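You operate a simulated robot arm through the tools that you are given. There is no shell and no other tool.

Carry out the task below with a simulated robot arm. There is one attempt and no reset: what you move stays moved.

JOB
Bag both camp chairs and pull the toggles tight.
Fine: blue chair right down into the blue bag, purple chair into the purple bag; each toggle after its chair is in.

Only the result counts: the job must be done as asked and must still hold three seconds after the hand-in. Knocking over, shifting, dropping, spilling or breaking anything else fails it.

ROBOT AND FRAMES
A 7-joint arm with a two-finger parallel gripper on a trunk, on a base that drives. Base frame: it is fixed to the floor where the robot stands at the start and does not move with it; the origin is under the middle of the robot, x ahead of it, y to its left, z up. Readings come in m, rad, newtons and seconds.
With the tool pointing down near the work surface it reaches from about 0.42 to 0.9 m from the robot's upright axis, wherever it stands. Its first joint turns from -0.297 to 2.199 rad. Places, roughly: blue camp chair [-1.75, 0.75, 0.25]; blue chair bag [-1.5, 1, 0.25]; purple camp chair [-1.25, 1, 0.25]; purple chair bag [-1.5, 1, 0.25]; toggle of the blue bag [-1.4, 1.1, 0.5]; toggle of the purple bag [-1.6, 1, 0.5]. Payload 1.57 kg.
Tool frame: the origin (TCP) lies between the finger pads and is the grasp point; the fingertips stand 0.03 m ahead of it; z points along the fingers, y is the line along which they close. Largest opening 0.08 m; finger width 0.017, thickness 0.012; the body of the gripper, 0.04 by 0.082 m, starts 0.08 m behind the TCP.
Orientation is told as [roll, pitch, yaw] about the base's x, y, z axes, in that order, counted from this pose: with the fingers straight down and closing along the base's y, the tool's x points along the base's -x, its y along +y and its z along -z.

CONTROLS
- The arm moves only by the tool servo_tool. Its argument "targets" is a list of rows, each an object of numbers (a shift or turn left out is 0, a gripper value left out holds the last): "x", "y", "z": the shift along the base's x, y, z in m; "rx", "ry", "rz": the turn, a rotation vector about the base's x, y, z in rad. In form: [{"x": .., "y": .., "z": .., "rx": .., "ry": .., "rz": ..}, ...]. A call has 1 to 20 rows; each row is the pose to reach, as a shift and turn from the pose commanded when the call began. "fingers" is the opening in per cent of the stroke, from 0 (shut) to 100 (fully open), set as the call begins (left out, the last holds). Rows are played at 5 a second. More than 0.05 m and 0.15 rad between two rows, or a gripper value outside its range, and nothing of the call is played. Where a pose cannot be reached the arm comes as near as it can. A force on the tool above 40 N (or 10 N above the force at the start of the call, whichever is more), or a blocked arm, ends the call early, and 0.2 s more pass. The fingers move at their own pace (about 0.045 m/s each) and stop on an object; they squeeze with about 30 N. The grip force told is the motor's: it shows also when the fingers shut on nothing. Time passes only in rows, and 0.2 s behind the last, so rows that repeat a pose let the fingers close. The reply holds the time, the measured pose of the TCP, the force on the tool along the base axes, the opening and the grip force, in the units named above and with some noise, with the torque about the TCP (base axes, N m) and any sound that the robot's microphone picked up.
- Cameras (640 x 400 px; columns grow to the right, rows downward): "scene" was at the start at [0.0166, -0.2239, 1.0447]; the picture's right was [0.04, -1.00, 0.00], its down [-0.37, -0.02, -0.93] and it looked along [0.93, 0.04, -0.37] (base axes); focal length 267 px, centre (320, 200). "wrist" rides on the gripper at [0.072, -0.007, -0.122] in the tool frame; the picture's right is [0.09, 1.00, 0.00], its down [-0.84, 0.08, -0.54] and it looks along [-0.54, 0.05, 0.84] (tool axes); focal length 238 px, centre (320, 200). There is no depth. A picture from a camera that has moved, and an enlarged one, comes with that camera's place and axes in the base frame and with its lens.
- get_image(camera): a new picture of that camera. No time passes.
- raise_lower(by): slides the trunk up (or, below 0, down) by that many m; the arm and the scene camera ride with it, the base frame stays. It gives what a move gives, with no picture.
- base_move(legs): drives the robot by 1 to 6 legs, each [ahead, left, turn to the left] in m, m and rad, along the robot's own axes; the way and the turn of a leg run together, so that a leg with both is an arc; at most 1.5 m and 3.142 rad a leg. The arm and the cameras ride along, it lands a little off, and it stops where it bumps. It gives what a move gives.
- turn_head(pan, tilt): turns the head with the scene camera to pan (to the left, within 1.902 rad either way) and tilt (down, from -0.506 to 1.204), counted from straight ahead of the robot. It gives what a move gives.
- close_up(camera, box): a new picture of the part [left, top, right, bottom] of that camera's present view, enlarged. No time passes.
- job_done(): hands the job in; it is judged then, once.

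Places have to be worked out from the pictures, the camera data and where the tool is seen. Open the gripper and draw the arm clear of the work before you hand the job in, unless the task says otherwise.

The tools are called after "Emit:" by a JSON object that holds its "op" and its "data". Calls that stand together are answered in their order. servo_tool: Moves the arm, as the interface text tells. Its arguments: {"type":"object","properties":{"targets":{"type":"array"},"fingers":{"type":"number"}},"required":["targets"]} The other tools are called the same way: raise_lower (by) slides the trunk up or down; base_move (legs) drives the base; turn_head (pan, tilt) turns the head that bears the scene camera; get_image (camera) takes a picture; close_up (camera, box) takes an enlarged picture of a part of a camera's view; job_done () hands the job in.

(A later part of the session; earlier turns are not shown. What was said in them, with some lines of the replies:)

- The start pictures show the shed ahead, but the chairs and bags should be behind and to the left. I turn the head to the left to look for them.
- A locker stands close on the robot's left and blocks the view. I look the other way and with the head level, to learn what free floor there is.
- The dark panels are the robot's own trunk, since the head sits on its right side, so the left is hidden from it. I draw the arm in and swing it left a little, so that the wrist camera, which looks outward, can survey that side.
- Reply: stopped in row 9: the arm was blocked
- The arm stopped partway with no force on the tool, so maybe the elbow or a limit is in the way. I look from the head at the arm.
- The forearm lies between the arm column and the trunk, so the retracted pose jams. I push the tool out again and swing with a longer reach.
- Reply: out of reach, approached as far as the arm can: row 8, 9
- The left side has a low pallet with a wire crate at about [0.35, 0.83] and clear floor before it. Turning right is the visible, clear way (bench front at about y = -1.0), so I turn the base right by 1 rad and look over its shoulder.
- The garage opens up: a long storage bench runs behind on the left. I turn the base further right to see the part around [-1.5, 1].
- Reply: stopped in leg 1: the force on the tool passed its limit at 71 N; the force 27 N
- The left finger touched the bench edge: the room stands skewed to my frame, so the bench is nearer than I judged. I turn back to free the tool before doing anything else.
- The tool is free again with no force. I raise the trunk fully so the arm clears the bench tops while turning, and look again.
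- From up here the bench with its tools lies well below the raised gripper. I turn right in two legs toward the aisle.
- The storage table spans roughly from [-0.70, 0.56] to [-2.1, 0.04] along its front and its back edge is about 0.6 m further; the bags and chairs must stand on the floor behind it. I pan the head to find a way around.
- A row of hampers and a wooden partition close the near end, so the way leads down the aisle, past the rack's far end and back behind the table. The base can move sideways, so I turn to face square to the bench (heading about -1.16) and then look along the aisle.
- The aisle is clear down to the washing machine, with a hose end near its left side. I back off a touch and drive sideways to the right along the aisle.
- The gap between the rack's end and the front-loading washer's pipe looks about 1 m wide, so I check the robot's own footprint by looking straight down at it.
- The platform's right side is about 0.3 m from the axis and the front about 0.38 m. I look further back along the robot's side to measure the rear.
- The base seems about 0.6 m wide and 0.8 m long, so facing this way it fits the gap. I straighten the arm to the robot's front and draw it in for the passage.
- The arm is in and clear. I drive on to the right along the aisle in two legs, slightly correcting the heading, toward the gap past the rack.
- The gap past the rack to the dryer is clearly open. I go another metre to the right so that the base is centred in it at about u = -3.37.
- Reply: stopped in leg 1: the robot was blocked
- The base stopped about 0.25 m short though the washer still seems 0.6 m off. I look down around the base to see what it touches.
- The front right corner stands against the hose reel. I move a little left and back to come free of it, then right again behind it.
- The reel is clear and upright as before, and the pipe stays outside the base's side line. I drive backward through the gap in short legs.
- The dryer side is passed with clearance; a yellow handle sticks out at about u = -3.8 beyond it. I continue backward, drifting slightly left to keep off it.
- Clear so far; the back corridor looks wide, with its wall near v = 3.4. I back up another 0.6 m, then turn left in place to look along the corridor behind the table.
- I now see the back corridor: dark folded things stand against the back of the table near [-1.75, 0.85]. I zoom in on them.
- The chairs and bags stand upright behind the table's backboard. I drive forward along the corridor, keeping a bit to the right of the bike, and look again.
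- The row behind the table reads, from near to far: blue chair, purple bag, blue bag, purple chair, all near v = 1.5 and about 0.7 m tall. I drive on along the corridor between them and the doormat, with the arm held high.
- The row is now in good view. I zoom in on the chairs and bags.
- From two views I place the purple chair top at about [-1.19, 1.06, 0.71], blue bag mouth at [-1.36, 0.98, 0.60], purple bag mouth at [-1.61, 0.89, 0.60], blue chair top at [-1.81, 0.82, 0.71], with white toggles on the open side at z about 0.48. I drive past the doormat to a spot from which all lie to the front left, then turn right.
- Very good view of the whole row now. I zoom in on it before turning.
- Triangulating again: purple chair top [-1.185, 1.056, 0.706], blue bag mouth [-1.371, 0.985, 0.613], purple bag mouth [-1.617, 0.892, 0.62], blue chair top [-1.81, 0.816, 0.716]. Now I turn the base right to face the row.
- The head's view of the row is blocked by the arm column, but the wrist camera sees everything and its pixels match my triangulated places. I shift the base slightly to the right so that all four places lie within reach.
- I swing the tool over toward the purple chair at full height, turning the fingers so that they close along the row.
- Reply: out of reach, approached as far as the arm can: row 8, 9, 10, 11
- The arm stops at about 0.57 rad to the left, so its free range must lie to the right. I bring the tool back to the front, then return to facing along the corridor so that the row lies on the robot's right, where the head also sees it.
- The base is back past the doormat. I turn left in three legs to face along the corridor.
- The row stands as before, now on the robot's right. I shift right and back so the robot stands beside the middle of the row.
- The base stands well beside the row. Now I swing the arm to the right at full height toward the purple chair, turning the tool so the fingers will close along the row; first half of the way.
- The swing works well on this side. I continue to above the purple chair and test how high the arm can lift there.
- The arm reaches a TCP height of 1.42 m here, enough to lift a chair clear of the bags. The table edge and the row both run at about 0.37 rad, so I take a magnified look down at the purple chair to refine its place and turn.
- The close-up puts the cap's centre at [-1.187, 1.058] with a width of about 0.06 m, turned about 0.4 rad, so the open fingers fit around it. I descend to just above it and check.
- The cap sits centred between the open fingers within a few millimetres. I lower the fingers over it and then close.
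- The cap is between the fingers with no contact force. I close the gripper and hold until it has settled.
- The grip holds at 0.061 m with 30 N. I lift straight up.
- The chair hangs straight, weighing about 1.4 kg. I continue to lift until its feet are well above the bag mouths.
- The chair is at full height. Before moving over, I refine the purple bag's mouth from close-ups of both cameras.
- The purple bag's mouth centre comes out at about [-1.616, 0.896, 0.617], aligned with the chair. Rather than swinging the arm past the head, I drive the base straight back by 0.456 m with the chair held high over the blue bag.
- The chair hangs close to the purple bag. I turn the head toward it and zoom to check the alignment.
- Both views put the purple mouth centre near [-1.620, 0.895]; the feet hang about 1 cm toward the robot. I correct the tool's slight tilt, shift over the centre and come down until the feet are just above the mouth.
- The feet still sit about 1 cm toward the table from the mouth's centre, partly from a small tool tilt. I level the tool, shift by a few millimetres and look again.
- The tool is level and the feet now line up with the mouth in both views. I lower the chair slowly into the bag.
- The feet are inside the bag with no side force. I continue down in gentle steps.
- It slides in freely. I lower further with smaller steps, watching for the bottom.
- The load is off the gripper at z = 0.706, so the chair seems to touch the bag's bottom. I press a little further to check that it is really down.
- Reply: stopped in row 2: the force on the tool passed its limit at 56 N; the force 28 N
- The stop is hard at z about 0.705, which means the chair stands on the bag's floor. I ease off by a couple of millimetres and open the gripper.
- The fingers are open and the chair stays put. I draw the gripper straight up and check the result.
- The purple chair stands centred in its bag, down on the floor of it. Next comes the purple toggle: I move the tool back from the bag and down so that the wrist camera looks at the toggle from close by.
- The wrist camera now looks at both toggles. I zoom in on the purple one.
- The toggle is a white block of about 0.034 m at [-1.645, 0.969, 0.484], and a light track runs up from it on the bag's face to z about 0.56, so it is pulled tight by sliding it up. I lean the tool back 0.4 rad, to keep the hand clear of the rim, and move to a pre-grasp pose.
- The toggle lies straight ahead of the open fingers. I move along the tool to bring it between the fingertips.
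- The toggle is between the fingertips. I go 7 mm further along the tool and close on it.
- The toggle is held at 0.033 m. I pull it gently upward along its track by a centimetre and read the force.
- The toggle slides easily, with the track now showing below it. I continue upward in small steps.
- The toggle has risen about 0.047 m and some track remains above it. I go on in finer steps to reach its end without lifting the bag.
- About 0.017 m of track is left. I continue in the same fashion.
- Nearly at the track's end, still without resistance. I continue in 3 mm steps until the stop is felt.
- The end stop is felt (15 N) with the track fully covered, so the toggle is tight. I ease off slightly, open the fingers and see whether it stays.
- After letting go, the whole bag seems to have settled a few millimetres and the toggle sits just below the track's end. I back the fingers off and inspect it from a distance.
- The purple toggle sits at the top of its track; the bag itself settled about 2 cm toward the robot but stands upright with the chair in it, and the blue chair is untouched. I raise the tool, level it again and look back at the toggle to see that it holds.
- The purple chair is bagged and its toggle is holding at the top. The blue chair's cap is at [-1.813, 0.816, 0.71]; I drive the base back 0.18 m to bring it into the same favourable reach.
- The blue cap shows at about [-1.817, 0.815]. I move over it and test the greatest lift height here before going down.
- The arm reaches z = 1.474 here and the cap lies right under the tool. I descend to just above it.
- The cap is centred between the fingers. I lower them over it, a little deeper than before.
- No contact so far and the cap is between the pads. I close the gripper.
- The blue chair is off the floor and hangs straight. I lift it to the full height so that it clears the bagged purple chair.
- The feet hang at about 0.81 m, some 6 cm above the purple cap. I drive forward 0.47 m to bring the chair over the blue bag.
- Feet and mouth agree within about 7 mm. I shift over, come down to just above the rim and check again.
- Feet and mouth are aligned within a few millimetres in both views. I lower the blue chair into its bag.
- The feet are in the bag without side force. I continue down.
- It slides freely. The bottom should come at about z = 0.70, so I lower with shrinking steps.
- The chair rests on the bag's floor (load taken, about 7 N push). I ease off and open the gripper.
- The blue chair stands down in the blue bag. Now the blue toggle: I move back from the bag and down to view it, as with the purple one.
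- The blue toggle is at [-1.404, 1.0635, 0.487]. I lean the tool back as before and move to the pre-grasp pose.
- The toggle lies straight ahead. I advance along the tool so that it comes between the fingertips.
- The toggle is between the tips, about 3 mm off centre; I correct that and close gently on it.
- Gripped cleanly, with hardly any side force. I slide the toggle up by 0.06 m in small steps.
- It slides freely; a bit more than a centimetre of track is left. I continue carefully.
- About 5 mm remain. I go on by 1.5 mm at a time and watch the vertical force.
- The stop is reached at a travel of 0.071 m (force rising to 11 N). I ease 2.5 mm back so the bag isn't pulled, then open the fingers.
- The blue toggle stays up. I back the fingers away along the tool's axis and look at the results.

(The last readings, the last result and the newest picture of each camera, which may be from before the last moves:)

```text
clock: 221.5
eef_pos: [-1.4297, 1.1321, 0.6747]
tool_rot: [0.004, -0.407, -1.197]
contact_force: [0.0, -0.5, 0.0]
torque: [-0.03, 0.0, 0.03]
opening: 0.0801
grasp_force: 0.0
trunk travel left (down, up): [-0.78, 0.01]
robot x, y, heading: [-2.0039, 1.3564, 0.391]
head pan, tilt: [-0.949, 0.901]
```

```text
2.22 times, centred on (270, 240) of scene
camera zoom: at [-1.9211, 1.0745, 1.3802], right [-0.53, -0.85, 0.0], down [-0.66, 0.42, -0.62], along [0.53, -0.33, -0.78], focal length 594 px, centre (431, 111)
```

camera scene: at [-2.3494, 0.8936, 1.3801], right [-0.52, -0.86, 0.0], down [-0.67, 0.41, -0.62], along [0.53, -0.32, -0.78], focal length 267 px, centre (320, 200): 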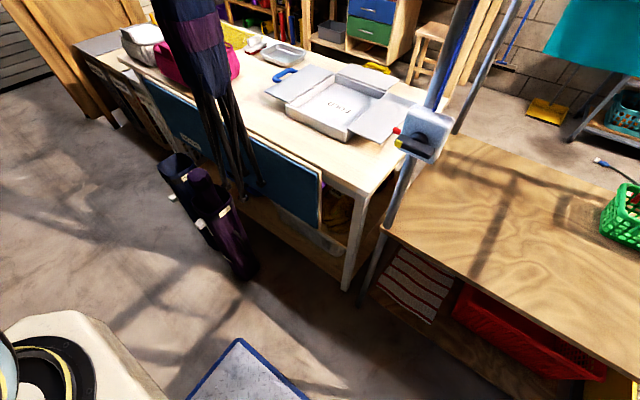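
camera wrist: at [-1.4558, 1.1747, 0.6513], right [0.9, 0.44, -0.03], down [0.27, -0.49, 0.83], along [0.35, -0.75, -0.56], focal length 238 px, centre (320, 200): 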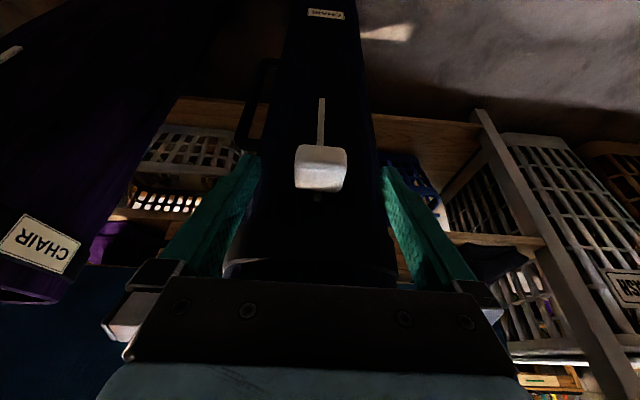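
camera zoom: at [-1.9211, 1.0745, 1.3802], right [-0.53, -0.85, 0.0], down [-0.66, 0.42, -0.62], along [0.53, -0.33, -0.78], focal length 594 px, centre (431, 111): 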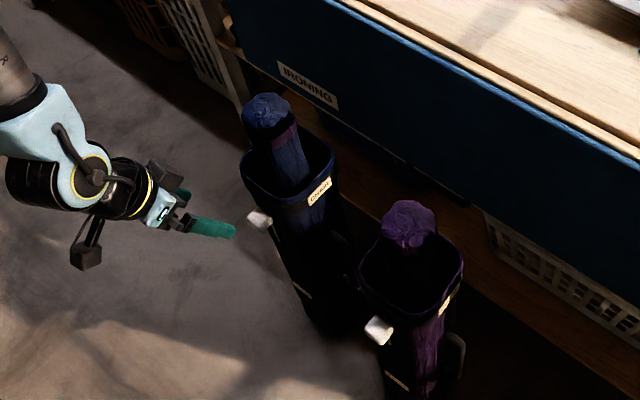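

The blue toggle shows about 1 cm of track above it, the purple one only half of that, so easing back left the blue one a few millimetres short. I go back to it with open fingers to pull it fully up.

Emit:
{"op": "servo_tool", "data": {"targets": [{"x": 0.0065, "y": -0.02, "z": -0.02}, {"x": 0.012, "y": -0.0346, "z": -0.0456}, {"x": 0.017, "y": -0.0473, "z": -0.0778}, {"x": 0.022, "y": -0.06, "z": -0.11}, {"x": 0.022, "y": -0.06, "z": -0.11}], "fingers": 100}}

Emit:
{"op": "get_image", "data": {"camera": "wrist"}}

```text
clock: 222.7
eef_pos: [-1.4083, 1.0744, 0.5694]
tool_rot: [0.006, -0.407, -1.198]
contact_force: [-1.4, 0.1, 0.1]
torque: [0.01, 0.0, -0.01]
opening: 0.0799
grasp_force: 0.0
trunk travel left (down, up): [-0.78, 0.01]
robot x, y, heading: [-2.0018, 1.3581, 0.386]
head pan, tilt: [-0.949, 0.901]
```

```text
taken
camera wrist: at [-1.456, 1.177, 0.6517], right [0.9, 0.44, -0.03], down [0.27, -0.49, 0.83], along [0.35, -0.75, -0.56], focal length 238 px, centre (320, 200)
```

wrist: 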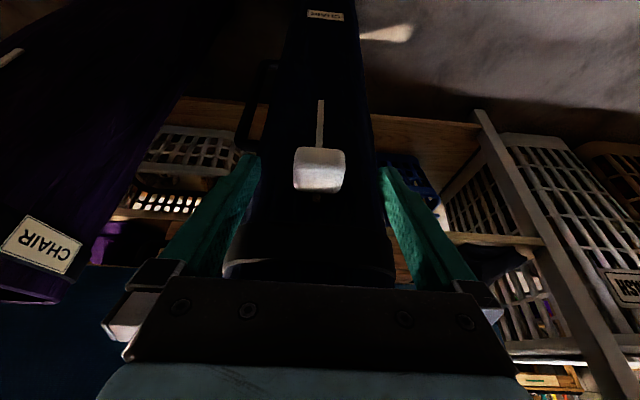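

The toggle is again between the fingertips. I close on it and then raise by single millimetres.

Emit:
{"op": "servo_tool", "data": {"targets": [{"z": 0}, {"z": 0}, {"z": 0}, {"z": 0}, {"z": 0}], "fingers": 0}}

Emit:
{"op": "servo_tool", "data": {"targets": [{"z": 0.001}, {"z": 0.002}, {"z": 0.002}]}}

Emit:
{"op": "get_image", "data": {"camera": "wrist"}}

```text
clock: 223.9
eef_pos: [-1.4082, 1.0737, 0.5683]
tool_rot: [0.003, -0.405, -1.199]
contact_force: [-2.0, -1.4, 0.3]
torque: [-0.05, 0.15, -0.14]
opening: 0.0328
grasp_force: 29.6
trunk travel left (down, up): [-0.78, 0.01]
robot x, y, heading: [-2.0056, 1.3546, 0.393]
head pan, tilt: [-0.949, 0.901]
```

```text
clock: 224.7
eef_pos: [-1.4088, 1.0738, 0.569]
tool_rot: [0.003, -0.405, -1.198]
contact_force: [-2.0, 2.0, -0.7]
torque: [0.2, 0.19, -0.1]
opening: 0.0327
grasp_force: 29.7
trunk travel left (down, up): [-0.78, 0.01]
robot x, y, heading: [-2.0019, 1.3524, 0.391]
head pan, tilt: [-0.949, 0.901]
```

```text
taken
camera wrist: at [-1.4565, 1.1765, 0.6531], right [0.9, 0.44, -0.03], down [0.27, -0.49, 0.83], along [0.35, -0.75, -0.56], focal length 238 px, centre (320, 200)
```

wrist: 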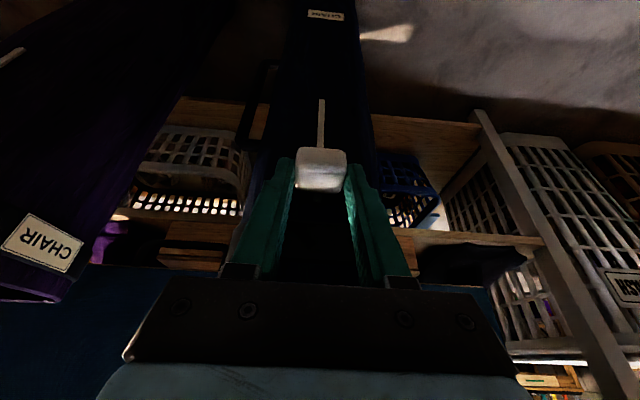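

Still no resistance; I continue a little further.

Emit:
{"op": "servo_tool", "data": {"targets": [{"z": 0.0015}, {"z": 0.0015}]}}

Emit:
{"op": "close_up", "data": {"camera": "wrist", "box": [260, 80, 380, 260]}}

```text
clock: 225.3
eef_pos: [-1.4083, 1.0722, 0.5702]
tool_rot: [0.004, -0.403, -1.197]
contact_force: [-2.0, 0.3, -2.6]
torque: [0.36, 0.27, -0.12]
opening: 0.0327
grasp_force: 29.9
trunk travel left (down, up): [-0.78, 0.01]
robot x, y, heading: [-2.0004, 1.3538, 0.391]
head pan, tilt: [-0.949, 0.901]
```

```text
2.22 times, centred on (320, 170) of wrist
camera zoom: at [-1.4557, 1.1763, 0.6542], right [0.9, 0.44, -0.03], down [0.27, -0.49, 0.83], along [0.35, -0.75, -0.56], focal length 530 px, centre (320, 267)
```

zoom: 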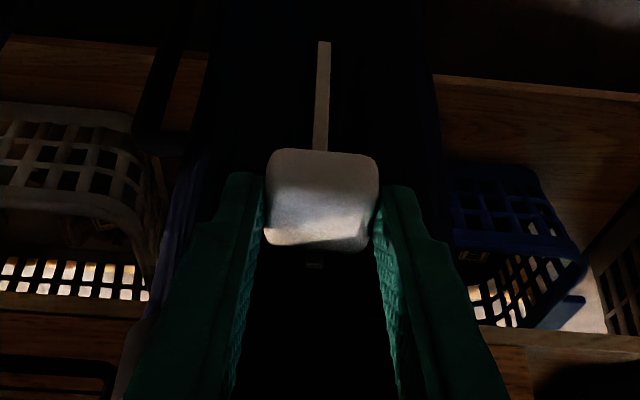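

A light resistance appears (-2.6 N). I raise another 1.5 mm twice, stopping when the force reaches about 7 N.

Emit:
{"op": "servo_tool", "data": {"targets": [{"z": 0.0015}, {"z": 0.0015}]}}

Emit:
{"op": "close_up", "data": {"camera": "wrist", "box": [260, 80, 380, 260]}}

```text
clock: 225.9
eef_pos: [-1.4085, 1.073, 0.5716]
tool_rot: [0.003, -0.404, -1.196]
contact_force: [0.5, -1.2, -10.8]
torque: [0.31, 0.14, -0.14]
opening: 0.0327
grasp_force: 30.2
trunk travel left (down, up): [-0.78, 0.01]
robot x, y, heading: [-2.0024, 1.3555, 0.389]
head pan, tilt: [-0.949, 0.901]
```

```text
2.22 times, centred on (320, 170) of wrist
camera zoom: at [-1.4555, 1.176, 0.6553], right [0.9, 0.44, -0.03], down [0.27, -0.49, 0.83], along [0.35, -0.75, -0.56], focal length 530 px, centre (320, 267)
```

zoom: 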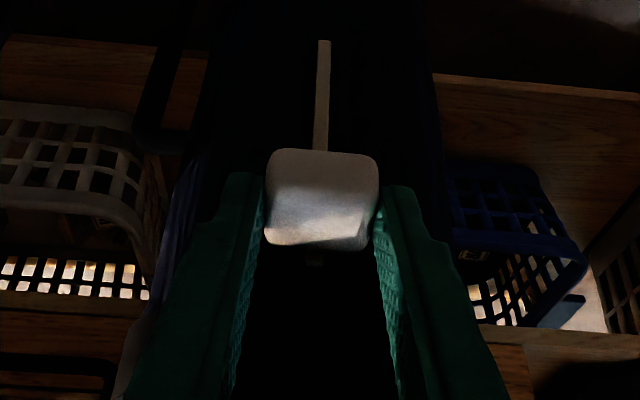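

The end stop is firm at 11 N. I ease only 0.7 mm and open.

Emit:
{"op": "servo_tool", "data": {"targets": [{"z": -0.0007}]}}

Emit:
{"op": "servo_tool", "data": {"targets": [{"z": 0}, {"z": 0}, {"z": 0}, {"z": 0}, {"z": 0}], "fingers": 100}}

Emit:
{"op": "close_up", "data": {"camera": "wrist", "box": [260, 80, 380, 260]}}

```text
clock: 226.3
eef_pos: [-1.4075, 1.0729, 0.5717]
tool_rot: [0.003, -0.407, -1.197]
contact_force: [-0.4, -1.1, -7.5]
torque: [0.21, 0.25, -0.16]
opening: 0.0328
grasp_force: 30.3
trunk travel left (down, up): [-0.78, 0.01]
robot x, y, heading: [-2.003, 1.3548, 0.397]
head pan, tilt: [-0.949, 0.901]
```

```text
clock: 227.5
eef_pos: [-1.4068, 1.0733, 0.5704]
tool_rot: [0.004, -0.406, -1.198]
contact_force: [0.1, 0.8, -1.2]
torque: [0.0, 0.01, 0.03]
opening: 0.08
grasp_force: 0.0
trunk travel left (down, up): [-0.78, 0.01]
robot x, y, heading: [-2.0007, 1.3585, 0.393]
head pan, tilt: [-0.949, 0.901]
```

```text
2.22 times, centred on (320, 170) of wrist
camera zoom: at [-1.4554, 1.1763, 0.6549], right [0.9, 0.44, -0.03], down [0.27, -0.49, 0.83], along [0.35, -0.75, -0.56], focal length 530 px, centre (320, 267)
```

zoom: 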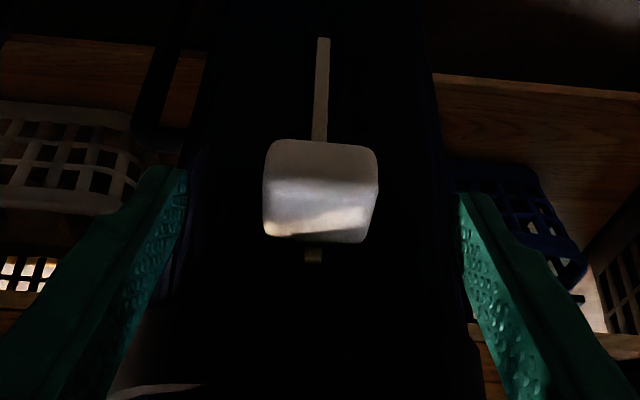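

The toggle stays at its stop, now showing the same small end of track as the purple one. I back off along the tool's axis and rise clear.

Emit:
{"op": "servo_tool", "data": {"targets": [{"x": -0.005, "y": 0.0127, "z": 0.0322}, {"x": -0.01, "y": 0.0254, "z": 0.0644}, {"x": -0.0155, "y": 0.04, "z": 0.09}, {"x": -0.022, "y": 0.06, "z": 0.11}, {"x": -0.022, "y": 0.06, "z": 0.11}]}}

Emit:
{"op": "close_up", "data": {"camera": "wrist", "box": [240, 20, 400, 260]}}

Emit:
{"op": "close_up", "data": {"camera": "wrist", "box": [0, 0, 320, 320]}}

Emit:
{"op": "close_up", "data": {"camera": "scene", "box": [190, 150, 350, 330]}}

```text
clock: 228.7
eef_pos: [-1.431, 1.1313, 0.6841]
tool_rot: [0.003, -0.408, -1.198]
contact_force: [-0.3, 0.5, -0.3]
torque: [-0.01, -0.02, 0.0]
opening: 0.0799
grasp_force: 0.1
trunk travel left (down, up): [-0.78, 0.01]
robot x, y, heading: [-2.0051, 1.356, 0.387]
head pan, tilt: [-0.949, 0.901]
```

```text
1.67 times, centred on (320, 140) of wrist
camera zoom: at [-1.4787, 1.2345, 0.7669], right [0.9, 0.44, -0.03], down [0.27, -0.49, 0.83], along [0.35, -0.75, -0.56], focal length 397 px, centre (320, 300)
```

zoom: 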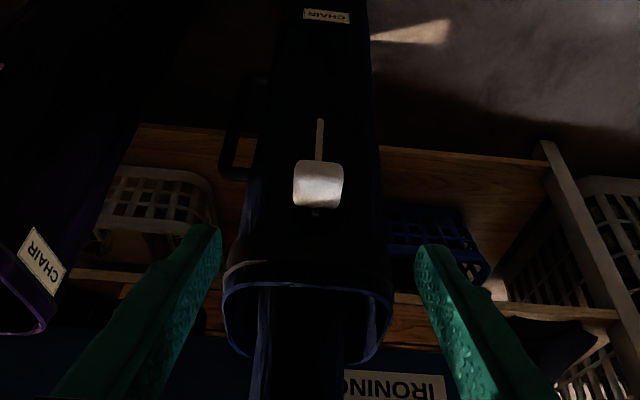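

```text
1.25 times, centred on (160, 160) of wrist
camera zoom: at [-1.4787, 1.2345, 0.7669], right [0.9, 0.44, -0.03], down [0.27, -0.49, 0.83], along [0.35, -0.75, -0.56], focal length 298 px, centre (520, 250)
```

zoom: 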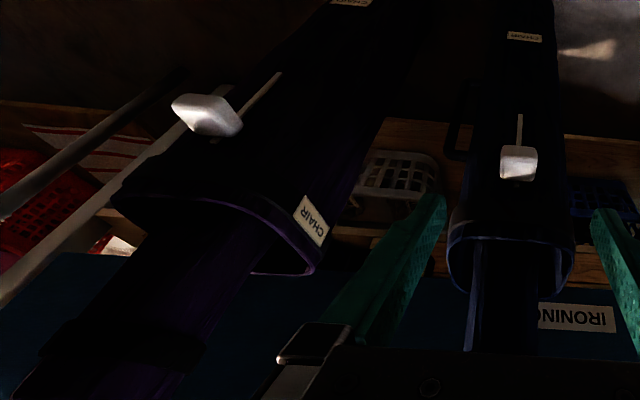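

```text
2.22 times, centred on (270, 240) of scene
camera zoom: at [-1.9211, 1.0745, 1.3802], right [-0.53, -0.85, 0.0], down [-0.66, 0.42, -0.62], along [0.53, -0.33, -0.78], focal length 594 px, centre (431, 111)
```

zoom: 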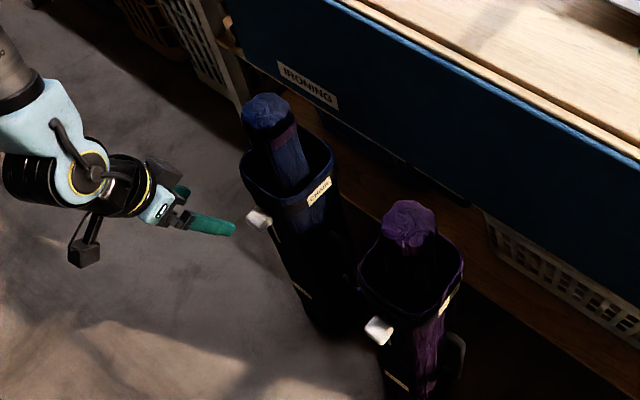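

Both chairs are down and both toggles up. To be sure the purple toggle hasn't crept down since, I raise the tool a bit and drive back to view it from the same place as before.

Emit:
{"op": "servo_tool", "data": {"targets": [{"z": 0.04}, {"z": 0.08}]}}

Emit:
{"op": "base_move", "data": {"legs": [[-0.258, 0, 0]]}}

Emit:
{"op": "servo_tool", "data": {"targets": [{"z": -0.04}, {"z": -0.085}, {"z": -0.085}]}}

Emit:
{"op": "close_up", "data": {"camera": "wrist", "box": [240, 20, 400, 260]}}

```text
clock: 229.3
eef_pos: [-1.4316, 1.1333, 0.7648]
tool_rot: [0.001, -0.405, -1.198]
contact_force: [0.2, -0.5, -0.8]
torque: [0.01, 0.03, -0.03]
opening: 0.0798
grasp_force: 0.2
trunk travel left (down, up): [-0.78, 0.01]
robot x, y, heading: [-2.0057, 1.3549, 0.387]
head pan, tilt: [-0.949, 0.901]
```

```text
clock: 231.1
eef_pos: [-1.6728, 1.0335, 0.764]
tool_rot: [0.003, -0.405, -1.2]
contact_force: [0.3, 0.4, -0.1]
torque: [-0.01, 0.04, 0.0]
opening: 0.0801
grasp_force: 0.0
trunk travel left (down, up): [-0.78, 0.01]
robot x, y, heading: [-2.2476, 1.2572, 0.386]
head pan, tilt: [-0.949, 0.901]
```

```text
clock: 231.9
eef_pos: [-1.674, 1.0351, 0.6772]
tool_rot: [0.004, -0.407, -1.2]
contact_force: [-0.5, 0.4, 0.9]
torque: [-0.01, 0.01, -0.01]
opening: 0.0799
grasp_force: 0.1
trunk travel left (down, up): [-0.78, 0.01]
robot x, y, heading: [-2.2445, 1.2562, 0.387]
head pan, tilt: [-0.949, 0.901]
```

```text
1.67 times, centred on (320, 140) of wrist
camera zoom: at [-1.7229, 1.1383, 0.7613], right [0.9, 0.44, -0.03], down [0.27, -0.49, 0.83], along [0.35, -0.75, -0.56], focal length 397 px, centre (320, 300)
```

zoom: 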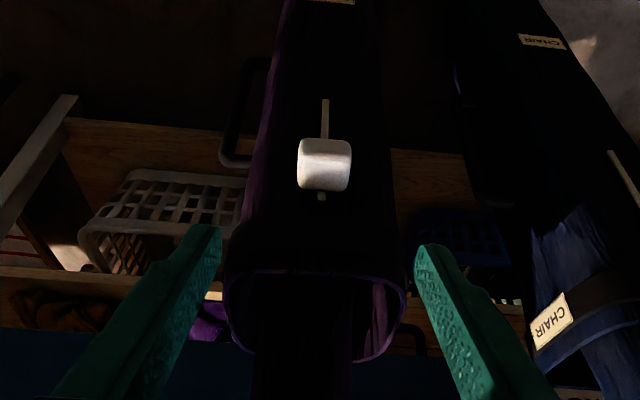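

The purple toggle has not moved since. I raise the tool, level it and swing the arm clear of the row.

Emit:
{"op": "servo_tool", "data": {"targets": [{"z": 0.045}, {"z": 0.09}, {"z": 0.135}, {"z": 0.18}, {"z": 0.225, "rx": 0.093, "ry": 0.037}, {"z": 0.27, "rx": 0.186, "ry": 0.073}, {"z": 0.315, "rx": 0.279, "ry": 0.11}, {"z": 0.36, "rx": 0.372, "ry": 0.1465}, {"z": 0.405, "rx": 0.372, "ry": 0.1465}, {"z": 0.45, "rx": 0.372, "ry": 0.1465}, {"z": 0.495, "rx": 0.372, "ry": 0.1465}, {"x": -0.016, "y": 0.042, "z": 0.495, "rx": 0.372, "ry": 0.1465}, {"x": -0.032, "y": 0.084, "z": 0.495, "rx": 0.372, "ry": 0.1465}, {"x": -0.034, "y": 0.13, "z": 0.495, "rx": 0.372, "ry": 0.1465}, {"x": -0.03, "y": 0.175, "z": 0.495, "rx": 0.372, "ry": 0.1465}]}}

Emit:
{"op": "get_image", "data": {"camera": "scene"}}

Emit:
{"op": "get_image", "data": {"camera": "wrist"}}

```text
clock: 235.1
eef_pos: [-1.7024, 1.2083, 1.1749]
tool_rot: [0.003, -0.005, -1.198]
contact_force: [-0.4, 0.5, -0.1]
torque: [0.02, 0.0, 0.02]
opening: 0.0803
grasp_force: 0.0
trunk travel left (down, up): [-0.78, 0.01]
robot x, y, heading: [-2.2463, 1.2561, 0.391]
head pan, tilt: [-0.949, 0.901]
```

```text
taken
camera scene: at [-2.1643, 0.9743, 1.3802], right [-0.53, -0.85, 0.0], down [-0.66, 0.42, -0.62], along [0.53, -0.33, -0.78], focal length 267 px, centre (320, 200)
```

scene: 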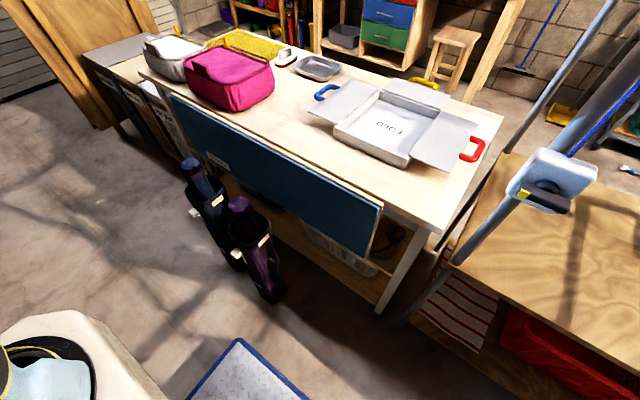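

```text
taken
camera wrist: at [-1.735, 1.2729, 1.2962], right [0.89, 0.45, 0.0], down [0.37, -0.75, 0.55], along [0.25, -0.49, -0.84], focal length 238 px, centre (320, 200)
```

wrist: 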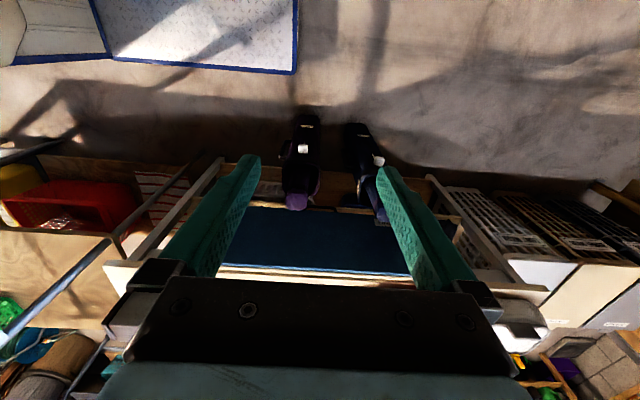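

The arm is clear and everything else on the table and floor stands as before. One last close look at both bags before handing in.

Emit:
{"op": "close_up", "data": {"camera": "scene", "box": [160, 140, 320, 320]}}

Emit:
{"op": "close_up", "data": {"camera": "wrist", "box": [250, 90, 430, 220]}}

```text
2.22 times, centred on (240, 230) of scene
camera zoom: at [-2.1643, 0.9743, 1.3802], right [-0.53, -0.85, 0.0], down [-0.66, 0.42, -0.62], along [0.53, -0.33, -0.78], focal length 594 px, centre (498, 133)
```

zoom: 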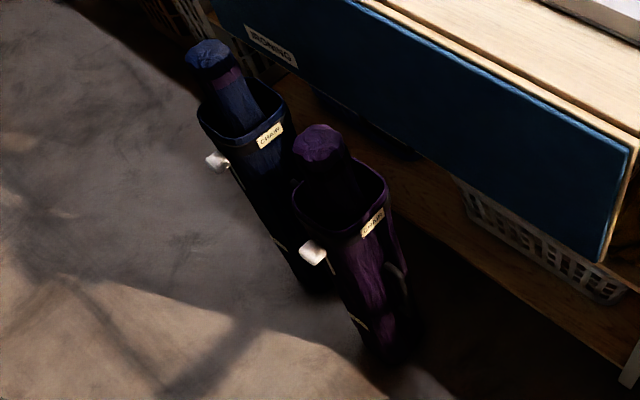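

```text
3.08 times, centred on (340, 155) of wrist
camera zoom: at [-1.735, 1.2729, 1.2962], right [0.89, 0.45, 0.0], down [0.37, -0.75, 0.55], along [0.25, -0.49, -0.84], focal length 733 px, centre (258, 338)
```

zoom: 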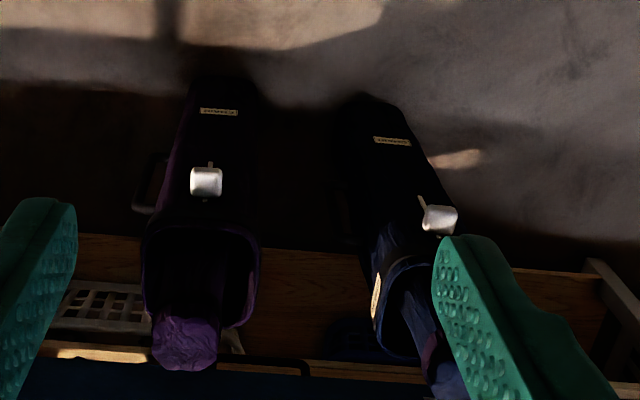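

Both chairs stand in the bags of their own colour, both toggles sit at the top of their tracks, the gripper is open and the arm is clear. I hand the job in.

Emit:
{"op": "job_done", "data": {}}

```text
The job is handed in.
```

Both chairs are bagged: the blue chair in the blue bag and the purple chair in the purple bag. I lowered each until it hit the bag's floor, so the tops stick out of the bags by about 12 cm. I pulled each toggle up to its stop after its chair was in. On a later check the purple toggle had not slipped, and the blue one was still up in the last picture.

Three things moved or were touched along the way:
- **Purple bag:** it slid about 2–3 cm toward the robot while I pulled its toggle. It stands upright with the chair in it.
- **Workbench:** early on a finger hit its edge while the base was turning, peaking at about 71 N. The later pictures showed nothing on the bench knocked over.
- **Hose reel:** the base bumped it once on the way round and stopped. It looked upright and in place afterwards.

I handed the job in with the gripper open and the arm clear of the bags.
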